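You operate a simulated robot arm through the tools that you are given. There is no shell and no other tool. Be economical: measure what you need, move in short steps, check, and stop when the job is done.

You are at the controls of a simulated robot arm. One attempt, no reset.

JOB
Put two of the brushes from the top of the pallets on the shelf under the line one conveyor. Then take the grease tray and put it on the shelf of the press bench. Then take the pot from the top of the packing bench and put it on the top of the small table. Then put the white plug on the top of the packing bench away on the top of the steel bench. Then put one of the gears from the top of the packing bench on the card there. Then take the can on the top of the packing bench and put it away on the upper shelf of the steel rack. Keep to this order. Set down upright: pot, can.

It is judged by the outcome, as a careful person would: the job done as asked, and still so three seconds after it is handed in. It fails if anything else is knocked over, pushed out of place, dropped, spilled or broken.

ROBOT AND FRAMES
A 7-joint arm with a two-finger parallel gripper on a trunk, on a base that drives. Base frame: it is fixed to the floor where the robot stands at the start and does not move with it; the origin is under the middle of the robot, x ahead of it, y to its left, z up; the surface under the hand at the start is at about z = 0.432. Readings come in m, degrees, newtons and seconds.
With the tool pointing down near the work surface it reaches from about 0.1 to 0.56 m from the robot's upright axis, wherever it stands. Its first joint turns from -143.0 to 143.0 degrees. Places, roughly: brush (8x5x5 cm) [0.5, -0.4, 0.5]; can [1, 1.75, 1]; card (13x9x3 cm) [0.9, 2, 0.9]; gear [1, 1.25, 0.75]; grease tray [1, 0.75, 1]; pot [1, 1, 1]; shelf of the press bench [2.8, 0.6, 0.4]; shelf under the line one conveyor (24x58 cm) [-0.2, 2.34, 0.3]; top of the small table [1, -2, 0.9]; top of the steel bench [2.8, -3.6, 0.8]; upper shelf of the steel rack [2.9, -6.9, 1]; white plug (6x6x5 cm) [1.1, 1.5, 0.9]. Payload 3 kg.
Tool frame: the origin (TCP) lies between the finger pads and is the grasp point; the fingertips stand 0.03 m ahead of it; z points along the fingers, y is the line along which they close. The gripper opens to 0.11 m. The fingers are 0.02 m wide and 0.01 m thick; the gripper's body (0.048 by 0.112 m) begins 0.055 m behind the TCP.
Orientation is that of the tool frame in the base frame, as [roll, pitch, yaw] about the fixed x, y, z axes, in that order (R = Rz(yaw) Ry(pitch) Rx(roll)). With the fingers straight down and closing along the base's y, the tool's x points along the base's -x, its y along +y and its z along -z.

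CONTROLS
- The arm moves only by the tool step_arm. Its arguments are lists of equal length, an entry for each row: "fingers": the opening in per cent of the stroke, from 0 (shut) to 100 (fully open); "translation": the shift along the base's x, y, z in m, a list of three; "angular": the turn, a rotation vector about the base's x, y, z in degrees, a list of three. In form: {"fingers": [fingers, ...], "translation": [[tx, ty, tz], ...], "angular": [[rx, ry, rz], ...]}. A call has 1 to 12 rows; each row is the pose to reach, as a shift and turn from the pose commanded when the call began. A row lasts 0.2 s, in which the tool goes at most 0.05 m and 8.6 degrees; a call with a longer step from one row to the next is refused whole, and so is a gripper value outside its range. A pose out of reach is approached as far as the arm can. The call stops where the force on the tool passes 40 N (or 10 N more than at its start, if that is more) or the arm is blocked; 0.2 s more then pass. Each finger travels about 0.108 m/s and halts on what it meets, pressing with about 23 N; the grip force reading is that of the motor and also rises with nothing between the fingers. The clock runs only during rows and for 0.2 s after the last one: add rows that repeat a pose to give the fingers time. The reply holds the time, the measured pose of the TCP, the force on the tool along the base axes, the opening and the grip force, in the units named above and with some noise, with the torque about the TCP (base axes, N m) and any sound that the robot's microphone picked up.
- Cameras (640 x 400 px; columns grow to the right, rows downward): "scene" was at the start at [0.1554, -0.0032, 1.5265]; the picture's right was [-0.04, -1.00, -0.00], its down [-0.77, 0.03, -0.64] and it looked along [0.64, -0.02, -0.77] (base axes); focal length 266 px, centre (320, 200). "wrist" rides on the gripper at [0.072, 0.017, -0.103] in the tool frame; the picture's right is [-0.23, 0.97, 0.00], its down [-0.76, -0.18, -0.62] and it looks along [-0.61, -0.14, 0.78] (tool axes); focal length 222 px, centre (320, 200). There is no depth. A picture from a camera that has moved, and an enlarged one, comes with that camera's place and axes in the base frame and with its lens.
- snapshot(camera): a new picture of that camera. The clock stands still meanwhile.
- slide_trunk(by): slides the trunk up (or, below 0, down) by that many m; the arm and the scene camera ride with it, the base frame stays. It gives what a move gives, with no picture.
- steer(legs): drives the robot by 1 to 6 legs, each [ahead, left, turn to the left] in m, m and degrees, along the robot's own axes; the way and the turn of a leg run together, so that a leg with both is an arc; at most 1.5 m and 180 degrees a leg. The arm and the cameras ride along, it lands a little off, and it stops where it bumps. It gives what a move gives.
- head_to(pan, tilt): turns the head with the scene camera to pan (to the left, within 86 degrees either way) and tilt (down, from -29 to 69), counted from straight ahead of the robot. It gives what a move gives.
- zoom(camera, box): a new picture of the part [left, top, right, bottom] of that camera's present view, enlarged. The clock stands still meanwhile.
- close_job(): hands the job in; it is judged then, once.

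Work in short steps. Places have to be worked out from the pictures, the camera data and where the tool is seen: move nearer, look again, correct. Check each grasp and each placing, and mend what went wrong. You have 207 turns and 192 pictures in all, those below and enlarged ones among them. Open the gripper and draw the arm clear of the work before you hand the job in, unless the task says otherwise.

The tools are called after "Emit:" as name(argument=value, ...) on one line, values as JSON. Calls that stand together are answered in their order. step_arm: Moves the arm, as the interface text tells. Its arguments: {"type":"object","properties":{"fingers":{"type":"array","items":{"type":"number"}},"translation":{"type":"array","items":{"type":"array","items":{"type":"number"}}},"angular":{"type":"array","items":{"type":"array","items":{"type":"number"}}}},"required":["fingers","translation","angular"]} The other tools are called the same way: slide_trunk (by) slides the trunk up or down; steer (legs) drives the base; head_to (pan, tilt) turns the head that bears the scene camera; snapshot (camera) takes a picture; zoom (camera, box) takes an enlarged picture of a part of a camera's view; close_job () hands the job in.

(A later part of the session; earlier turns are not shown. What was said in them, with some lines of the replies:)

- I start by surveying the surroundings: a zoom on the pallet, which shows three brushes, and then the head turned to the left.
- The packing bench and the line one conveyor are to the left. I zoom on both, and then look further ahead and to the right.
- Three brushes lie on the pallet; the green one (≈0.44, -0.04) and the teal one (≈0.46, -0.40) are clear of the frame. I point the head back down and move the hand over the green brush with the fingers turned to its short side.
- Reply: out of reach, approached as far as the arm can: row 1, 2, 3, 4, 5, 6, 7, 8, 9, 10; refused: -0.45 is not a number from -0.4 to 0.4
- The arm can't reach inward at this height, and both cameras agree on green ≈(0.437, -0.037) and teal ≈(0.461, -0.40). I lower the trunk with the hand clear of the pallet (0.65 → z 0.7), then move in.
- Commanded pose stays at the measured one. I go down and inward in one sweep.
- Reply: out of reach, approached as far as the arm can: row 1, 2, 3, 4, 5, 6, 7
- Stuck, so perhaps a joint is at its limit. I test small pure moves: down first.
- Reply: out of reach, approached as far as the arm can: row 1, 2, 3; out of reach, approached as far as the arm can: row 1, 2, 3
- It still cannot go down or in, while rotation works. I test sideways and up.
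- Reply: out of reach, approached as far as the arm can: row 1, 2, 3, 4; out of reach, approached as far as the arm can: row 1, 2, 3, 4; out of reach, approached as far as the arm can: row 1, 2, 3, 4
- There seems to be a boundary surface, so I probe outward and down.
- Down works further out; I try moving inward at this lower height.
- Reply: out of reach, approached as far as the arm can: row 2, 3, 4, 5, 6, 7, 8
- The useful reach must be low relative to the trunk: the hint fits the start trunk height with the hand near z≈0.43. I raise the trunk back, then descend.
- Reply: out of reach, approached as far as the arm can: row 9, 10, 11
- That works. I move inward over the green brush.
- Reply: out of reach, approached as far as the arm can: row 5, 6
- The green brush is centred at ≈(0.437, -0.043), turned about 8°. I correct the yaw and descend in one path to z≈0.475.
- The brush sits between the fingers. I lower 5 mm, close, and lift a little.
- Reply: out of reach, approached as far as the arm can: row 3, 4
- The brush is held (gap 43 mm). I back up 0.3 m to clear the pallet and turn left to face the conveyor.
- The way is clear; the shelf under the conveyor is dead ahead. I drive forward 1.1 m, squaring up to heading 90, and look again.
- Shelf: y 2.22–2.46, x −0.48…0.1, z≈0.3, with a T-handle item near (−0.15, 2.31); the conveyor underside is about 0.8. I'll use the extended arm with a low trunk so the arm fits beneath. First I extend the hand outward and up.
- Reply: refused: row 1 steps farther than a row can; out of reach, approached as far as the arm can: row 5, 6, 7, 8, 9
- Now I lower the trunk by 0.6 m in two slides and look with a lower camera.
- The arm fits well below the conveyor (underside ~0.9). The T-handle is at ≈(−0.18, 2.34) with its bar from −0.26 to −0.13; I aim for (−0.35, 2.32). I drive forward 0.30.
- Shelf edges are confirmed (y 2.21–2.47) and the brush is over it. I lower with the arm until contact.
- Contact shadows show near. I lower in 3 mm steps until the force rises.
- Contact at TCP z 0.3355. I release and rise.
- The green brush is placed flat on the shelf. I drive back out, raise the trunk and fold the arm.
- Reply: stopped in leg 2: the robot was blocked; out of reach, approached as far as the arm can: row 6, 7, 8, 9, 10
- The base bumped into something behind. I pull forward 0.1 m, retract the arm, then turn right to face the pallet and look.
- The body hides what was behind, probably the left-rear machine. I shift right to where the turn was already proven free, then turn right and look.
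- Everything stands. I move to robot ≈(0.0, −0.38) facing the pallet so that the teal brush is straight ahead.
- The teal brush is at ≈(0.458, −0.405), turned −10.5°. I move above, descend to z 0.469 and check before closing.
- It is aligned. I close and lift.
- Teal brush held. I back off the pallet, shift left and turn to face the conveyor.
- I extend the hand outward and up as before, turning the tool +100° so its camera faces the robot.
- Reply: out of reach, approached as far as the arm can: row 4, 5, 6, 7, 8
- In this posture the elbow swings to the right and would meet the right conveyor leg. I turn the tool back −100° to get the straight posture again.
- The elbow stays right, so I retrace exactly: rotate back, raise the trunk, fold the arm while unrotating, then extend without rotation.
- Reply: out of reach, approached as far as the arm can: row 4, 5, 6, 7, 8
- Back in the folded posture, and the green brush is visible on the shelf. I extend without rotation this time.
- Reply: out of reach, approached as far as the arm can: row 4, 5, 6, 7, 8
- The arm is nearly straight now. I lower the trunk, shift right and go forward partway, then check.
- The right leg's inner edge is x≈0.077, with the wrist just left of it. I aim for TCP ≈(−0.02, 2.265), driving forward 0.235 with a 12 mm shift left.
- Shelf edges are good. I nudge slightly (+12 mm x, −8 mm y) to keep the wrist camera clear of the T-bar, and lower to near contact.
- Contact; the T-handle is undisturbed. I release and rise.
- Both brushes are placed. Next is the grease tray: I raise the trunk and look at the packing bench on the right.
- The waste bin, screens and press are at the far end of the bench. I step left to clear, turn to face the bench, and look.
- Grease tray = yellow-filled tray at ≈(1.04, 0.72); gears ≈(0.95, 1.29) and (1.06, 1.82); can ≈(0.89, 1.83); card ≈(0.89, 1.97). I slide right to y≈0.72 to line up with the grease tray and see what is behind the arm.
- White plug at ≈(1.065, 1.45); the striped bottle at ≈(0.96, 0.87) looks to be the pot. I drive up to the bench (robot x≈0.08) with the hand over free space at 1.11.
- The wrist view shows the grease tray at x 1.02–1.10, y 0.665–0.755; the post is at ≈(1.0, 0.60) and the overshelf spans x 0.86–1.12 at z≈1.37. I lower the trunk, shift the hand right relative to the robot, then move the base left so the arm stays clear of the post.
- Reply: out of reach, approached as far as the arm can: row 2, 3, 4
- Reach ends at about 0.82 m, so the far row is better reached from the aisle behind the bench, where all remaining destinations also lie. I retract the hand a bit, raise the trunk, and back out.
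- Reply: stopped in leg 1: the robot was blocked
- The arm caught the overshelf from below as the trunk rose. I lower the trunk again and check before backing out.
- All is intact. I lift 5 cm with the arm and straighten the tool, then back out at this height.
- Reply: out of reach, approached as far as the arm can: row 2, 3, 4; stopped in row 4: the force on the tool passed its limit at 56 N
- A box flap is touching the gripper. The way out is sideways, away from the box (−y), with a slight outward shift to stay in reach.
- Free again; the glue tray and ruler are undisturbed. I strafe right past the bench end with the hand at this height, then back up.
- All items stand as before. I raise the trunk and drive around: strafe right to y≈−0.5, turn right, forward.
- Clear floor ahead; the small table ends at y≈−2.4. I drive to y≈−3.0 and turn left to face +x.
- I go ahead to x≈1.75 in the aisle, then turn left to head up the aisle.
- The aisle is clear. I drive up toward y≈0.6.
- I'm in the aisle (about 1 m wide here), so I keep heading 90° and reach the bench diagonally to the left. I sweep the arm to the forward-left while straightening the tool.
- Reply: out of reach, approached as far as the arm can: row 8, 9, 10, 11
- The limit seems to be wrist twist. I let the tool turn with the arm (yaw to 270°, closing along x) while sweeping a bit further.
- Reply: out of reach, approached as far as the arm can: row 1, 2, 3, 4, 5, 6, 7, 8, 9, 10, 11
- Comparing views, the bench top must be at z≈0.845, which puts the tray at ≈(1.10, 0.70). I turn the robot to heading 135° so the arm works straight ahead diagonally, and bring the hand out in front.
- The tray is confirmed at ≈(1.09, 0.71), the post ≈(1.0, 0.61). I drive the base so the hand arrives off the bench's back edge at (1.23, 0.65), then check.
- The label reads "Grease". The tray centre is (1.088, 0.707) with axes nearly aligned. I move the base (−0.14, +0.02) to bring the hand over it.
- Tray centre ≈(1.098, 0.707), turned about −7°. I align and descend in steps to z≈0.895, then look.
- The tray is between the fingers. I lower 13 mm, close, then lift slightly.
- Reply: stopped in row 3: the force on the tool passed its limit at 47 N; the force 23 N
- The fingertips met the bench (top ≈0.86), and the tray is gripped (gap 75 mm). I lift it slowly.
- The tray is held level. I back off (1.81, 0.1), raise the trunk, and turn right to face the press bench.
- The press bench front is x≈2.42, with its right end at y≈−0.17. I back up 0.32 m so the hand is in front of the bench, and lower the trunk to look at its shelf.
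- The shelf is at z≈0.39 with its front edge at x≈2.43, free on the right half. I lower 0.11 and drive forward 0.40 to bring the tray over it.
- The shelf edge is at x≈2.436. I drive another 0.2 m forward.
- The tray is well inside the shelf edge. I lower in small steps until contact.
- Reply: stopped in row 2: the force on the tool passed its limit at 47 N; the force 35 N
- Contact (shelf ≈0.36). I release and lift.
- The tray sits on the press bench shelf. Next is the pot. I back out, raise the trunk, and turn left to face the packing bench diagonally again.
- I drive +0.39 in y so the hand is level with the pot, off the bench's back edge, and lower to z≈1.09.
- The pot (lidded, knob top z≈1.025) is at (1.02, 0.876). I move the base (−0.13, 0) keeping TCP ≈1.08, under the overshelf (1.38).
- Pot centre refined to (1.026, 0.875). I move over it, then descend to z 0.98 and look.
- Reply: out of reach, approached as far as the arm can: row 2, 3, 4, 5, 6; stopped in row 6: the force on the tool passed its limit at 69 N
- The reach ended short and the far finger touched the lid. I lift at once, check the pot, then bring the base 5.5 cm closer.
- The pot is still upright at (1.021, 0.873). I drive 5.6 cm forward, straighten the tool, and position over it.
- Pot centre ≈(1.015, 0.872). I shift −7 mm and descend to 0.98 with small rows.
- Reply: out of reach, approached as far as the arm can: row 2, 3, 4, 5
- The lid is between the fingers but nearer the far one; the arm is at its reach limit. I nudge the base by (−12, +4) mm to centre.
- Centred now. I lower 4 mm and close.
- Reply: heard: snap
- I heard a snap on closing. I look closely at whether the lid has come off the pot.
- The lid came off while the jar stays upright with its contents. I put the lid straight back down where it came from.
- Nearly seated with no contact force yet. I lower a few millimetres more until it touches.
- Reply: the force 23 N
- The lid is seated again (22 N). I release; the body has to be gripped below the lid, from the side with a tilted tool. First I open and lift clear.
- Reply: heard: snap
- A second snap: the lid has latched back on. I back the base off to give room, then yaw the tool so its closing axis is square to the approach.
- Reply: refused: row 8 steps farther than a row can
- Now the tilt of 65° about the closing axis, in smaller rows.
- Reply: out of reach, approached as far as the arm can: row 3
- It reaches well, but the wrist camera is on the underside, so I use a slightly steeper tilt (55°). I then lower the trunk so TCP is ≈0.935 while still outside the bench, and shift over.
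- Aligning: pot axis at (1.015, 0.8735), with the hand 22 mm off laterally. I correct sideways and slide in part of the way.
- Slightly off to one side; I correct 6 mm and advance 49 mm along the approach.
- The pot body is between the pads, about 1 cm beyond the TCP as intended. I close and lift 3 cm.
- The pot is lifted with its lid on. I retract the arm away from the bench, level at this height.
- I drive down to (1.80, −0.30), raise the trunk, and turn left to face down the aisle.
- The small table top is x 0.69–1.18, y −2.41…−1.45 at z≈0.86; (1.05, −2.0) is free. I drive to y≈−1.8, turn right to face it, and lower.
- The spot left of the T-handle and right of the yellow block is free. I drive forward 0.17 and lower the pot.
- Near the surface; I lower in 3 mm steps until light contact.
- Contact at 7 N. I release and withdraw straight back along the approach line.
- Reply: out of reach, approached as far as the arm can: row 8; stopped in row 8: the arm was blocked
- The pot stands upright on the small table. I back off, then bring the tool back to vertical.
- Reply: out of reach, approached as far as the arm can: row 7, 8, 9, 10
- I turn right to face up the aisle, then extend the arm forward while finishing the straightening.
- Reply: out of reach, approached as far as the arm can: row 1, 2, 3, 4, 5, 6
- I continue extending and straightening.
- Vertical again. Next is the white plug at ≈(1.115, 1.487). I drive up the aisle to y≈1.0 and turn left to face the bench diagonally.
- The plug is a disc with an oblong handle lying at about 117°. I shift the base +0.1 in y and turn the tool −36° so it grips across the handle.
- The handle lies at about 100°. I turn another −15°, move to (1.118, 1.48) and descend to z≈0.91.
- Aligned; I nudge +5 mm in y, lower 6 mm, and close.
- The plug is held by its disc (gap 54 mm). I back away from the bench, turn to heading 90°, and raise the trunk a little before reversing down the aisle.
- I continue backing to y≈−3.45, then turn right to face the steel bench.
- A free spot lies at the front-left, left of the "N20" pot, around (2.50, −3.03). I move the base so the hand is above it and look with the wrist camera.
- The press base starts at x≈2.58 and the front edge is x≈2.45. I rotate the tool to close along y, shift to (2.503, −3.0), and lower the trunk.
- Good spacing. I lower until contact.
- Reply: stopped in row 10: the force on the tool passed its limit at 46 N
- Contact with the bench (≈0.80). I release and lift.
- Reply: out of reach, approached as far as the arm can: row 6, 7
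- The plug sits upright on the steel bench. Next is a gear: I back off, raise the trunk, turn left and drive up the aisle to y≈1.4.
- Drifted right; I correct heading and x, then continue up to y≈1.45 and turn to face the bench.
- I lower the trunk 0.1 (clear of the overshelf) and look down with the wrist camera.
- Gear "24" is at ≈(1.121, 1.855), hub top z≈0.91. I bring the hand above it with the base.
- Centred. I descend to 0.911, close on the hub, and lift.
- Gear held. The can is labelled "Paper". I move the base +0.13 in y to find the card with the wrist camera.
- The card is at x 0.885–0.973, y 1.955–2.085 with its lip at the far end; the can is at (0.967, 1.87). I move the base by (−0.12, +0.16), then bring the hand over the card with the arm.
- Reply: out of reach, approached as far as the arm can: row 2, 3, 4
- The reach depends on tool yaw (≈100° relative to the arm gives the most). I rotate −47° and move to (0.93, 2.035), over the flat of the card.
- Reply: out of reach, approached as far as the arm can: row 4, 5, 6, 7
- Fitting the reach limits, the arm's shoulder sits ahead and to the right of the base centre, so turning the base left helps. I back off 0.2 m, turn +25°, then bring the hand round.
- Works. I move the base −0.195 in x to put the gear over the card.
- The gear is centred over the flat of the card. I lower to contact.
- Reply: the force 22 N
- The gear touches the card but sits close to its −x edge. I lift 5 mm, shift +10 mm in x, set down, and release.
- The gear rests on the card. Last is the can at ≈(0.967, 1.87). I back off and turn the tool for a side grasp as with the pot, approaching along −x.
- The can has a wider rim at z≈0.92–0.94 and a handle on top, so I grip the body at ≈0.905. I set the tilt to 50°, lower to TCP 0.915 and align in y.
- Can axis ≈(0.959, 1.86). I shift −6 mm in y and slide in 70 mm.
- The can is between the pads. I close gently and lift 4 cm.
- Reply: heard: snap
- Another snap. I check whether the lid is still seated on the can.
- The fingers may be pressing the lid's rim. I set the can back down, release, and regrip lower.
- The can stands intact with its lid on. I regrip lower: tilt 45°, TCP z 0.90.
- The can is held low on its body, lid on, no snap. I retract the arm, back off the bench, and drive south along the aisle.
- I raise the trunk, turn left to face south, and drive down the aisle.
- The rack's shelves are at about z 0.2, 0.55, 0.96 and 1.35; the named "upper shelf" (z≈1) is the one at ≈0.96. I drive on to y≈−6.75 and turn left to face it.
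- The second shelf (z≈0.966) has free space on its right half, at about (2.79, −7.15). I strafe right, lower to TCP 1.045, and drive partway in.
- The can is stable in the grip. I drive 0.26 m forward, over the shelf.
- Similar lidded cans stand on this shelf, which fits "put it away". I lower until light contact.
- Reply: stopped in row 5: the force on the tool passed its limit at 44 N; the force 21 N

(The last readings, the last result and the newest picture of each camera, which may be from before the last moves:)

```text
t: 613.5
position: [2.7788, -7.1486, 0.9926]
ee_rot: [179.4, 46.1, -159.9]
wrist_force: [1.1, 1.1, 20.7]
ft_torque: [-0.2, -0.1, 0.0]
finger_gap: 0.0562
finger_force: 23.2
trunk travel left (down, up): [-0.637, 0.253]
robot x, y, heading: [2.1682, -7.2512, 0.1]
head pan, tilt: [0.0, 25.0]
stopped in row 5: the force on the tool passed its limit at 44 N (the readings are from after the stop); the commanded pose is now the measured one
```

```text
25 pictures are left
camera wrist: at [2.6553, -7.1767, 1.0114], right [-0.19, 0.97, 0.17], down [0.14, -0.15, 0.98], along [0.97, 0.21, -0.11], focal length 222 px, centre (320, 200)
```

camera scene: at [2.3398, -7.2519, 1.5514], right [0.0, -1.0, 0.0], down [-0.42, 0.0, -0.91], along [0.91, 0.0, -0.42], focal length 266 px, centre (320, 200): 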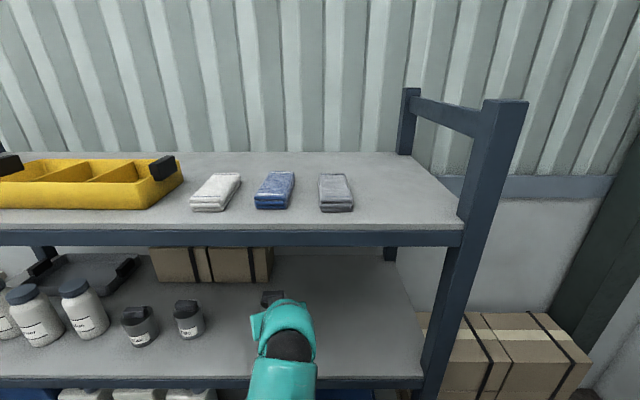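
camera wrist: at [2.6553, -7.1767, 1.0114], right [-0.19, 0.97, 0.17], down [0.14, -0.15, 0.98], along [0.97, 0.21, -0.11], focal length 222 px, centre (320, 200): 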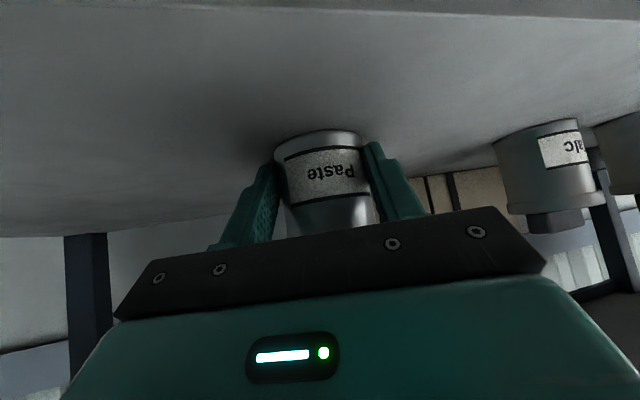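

Contact. I release and withdraw straight back along the approach line.

Emit:
step_arm(fingers=[0, 50, 80, 100, 100, 100, 100, 100], translation=[[0, 0, 0.002], [0, 0, 0.002], [0, 0, 0.002], [0, 0, 0.002], [-0.019, -0.007, 0.002], [-0.047, -0.017, 0.002], [-0.08, -0.029, 0.002], [-0.1, -0.037, 0.002]], angular=[[0, 0, 0], [0, 0, 0], [0, 0, 0], [0, 0, 0], [0, 0, 0], [0, 0, 0], [0, 0, 0], [0, 0, 0]])

Emit:
snapshot(camera="wrist")

```text
t: 615.3
position: [2.7225, -7.154, 1.0118]
ee_rot: [177.9, 46.0, -162.3]
wrist_force: [0.4, 0.2, -0.1]
ft_torque: [0.0, 0.02, 0.01]
finger_gap: 0.11
finger_force: 0.0
out of reach, approached as far as the arm can: row 6, 7, 8
trunk travel left (down, up): [-0.637, 0.253]
robot x, y, heading: [2.1669, -7.2541, 0.2]
head pan, tilt: [0.0, 25.0]
```

```text
24 pictures are left
camera wrist: at [2.5997, -7.1801, 1.0325], right [-0.17, 0.97, 0.19], down [0.14, -0.17, 0.98], along [0.97, 0.2, -0.11], focal length 222 px, centre (320, 200)
```

wrist: 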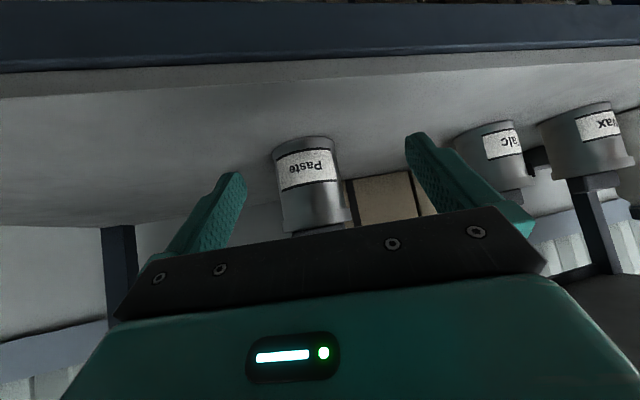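

The can stands upright on the shelf. I back the base straight out 0.4 m and check the rack.

Emit:
steer(legs=[[-0.4, 0, 0]])

Emit:
snapshot(camera="scene")

Emit:
zoom(camera="scene", box=[160, 200, 400, 310])

```text
t: 617.8
position: [2.3166, -7.1567, 1.0144]
ee_rot: [177.9, 46.2, -162.6]
wrist_force: [0.0, 0.3, 0.7]
ft_torque: [0.03, 0.02, -0.01]
finger_gap: 0.11
finger_force: 0.0
trunk travel left (down, up): [-0.637, 0.253]
robot x, y, heading: [1.761, -7.2499, -0.3]
head pan, tilt: [0.0, 25.0]
```

```text
23 pictures are left
camera scene: at [1.9325, -7.253, 1.5517], right [-0.01, -1.0, 0.0], down [-0.42, 0.0, -0.91], along [0.91, -0.01, -0.42], focal length 266 px, centre (320, 200)
```

scene: 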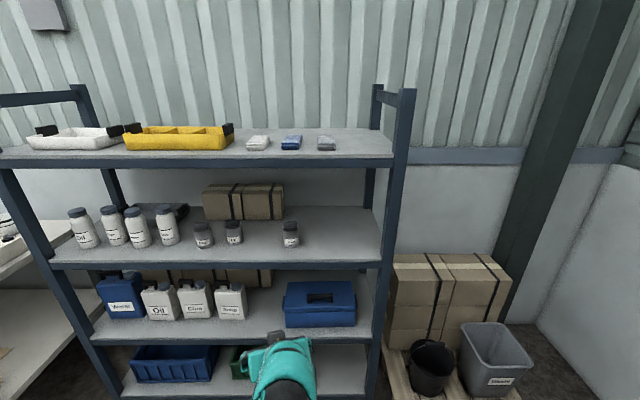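

```text
2.67 times, centred on (280, 255) of scene
camera zoom: at [1.9325, -7.253, 1.5517], right [-0.01, -1.0, 0.0], down [-0.42, 0.0, -0.91], along [0.91, -0.01, -0.42], focal length 710 px, centre (427, 53)
```

zoom: 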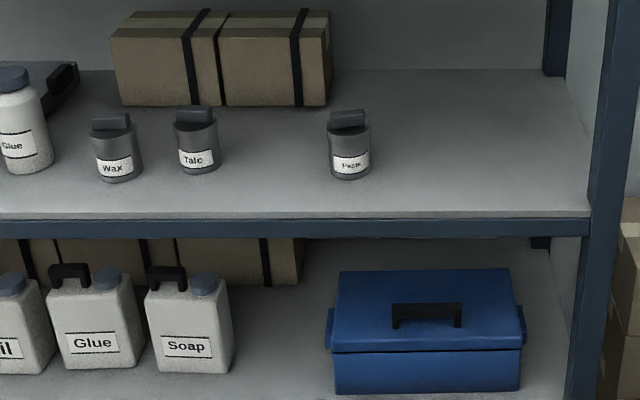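

All six items are placed, the gripper is open, and the arm is clear of the rack. I hand the job in.

Emit:
close_job()

```text
The job is handed in.
```

I carried out all six steps in the order you asked, and each item looked settled when I last checked it; I have handed the job in.

- **Brushes:** the green and the teal one are on the shelf under the line one conveyor.
- **Grease tray:** on the shelf of the press bench.
- **Pot:** upright on the small table. My first grip pulled its lid off with a snap. I put the lid back, heard it latch, and then carried the pot by its body; I saw nothing spill.
- **White plug:** on the steel bench, at the front left.
- **Gear:** the "24" gear is on the card on the packing bench.
- **Can:** upright on the rack shelf at about 0.96 m, beside the "Wax" and "Talc" cans. I took that as the upper shelf; there is another shelf above it at about 1.33 m. It also snapped on the first grip, and I did not hear its lid latch again, but the lid looks seated.

Along the way I bumped a few things:

- The base bumped something behind it near the start, which I could not see.
- The arm pressed up against the packing bench's overshelf.
- The gripper touched a box flap there.
- A finger tapped the pot's lid.

In the pictures I took afterwards, nothing had fallen or moved out of place.
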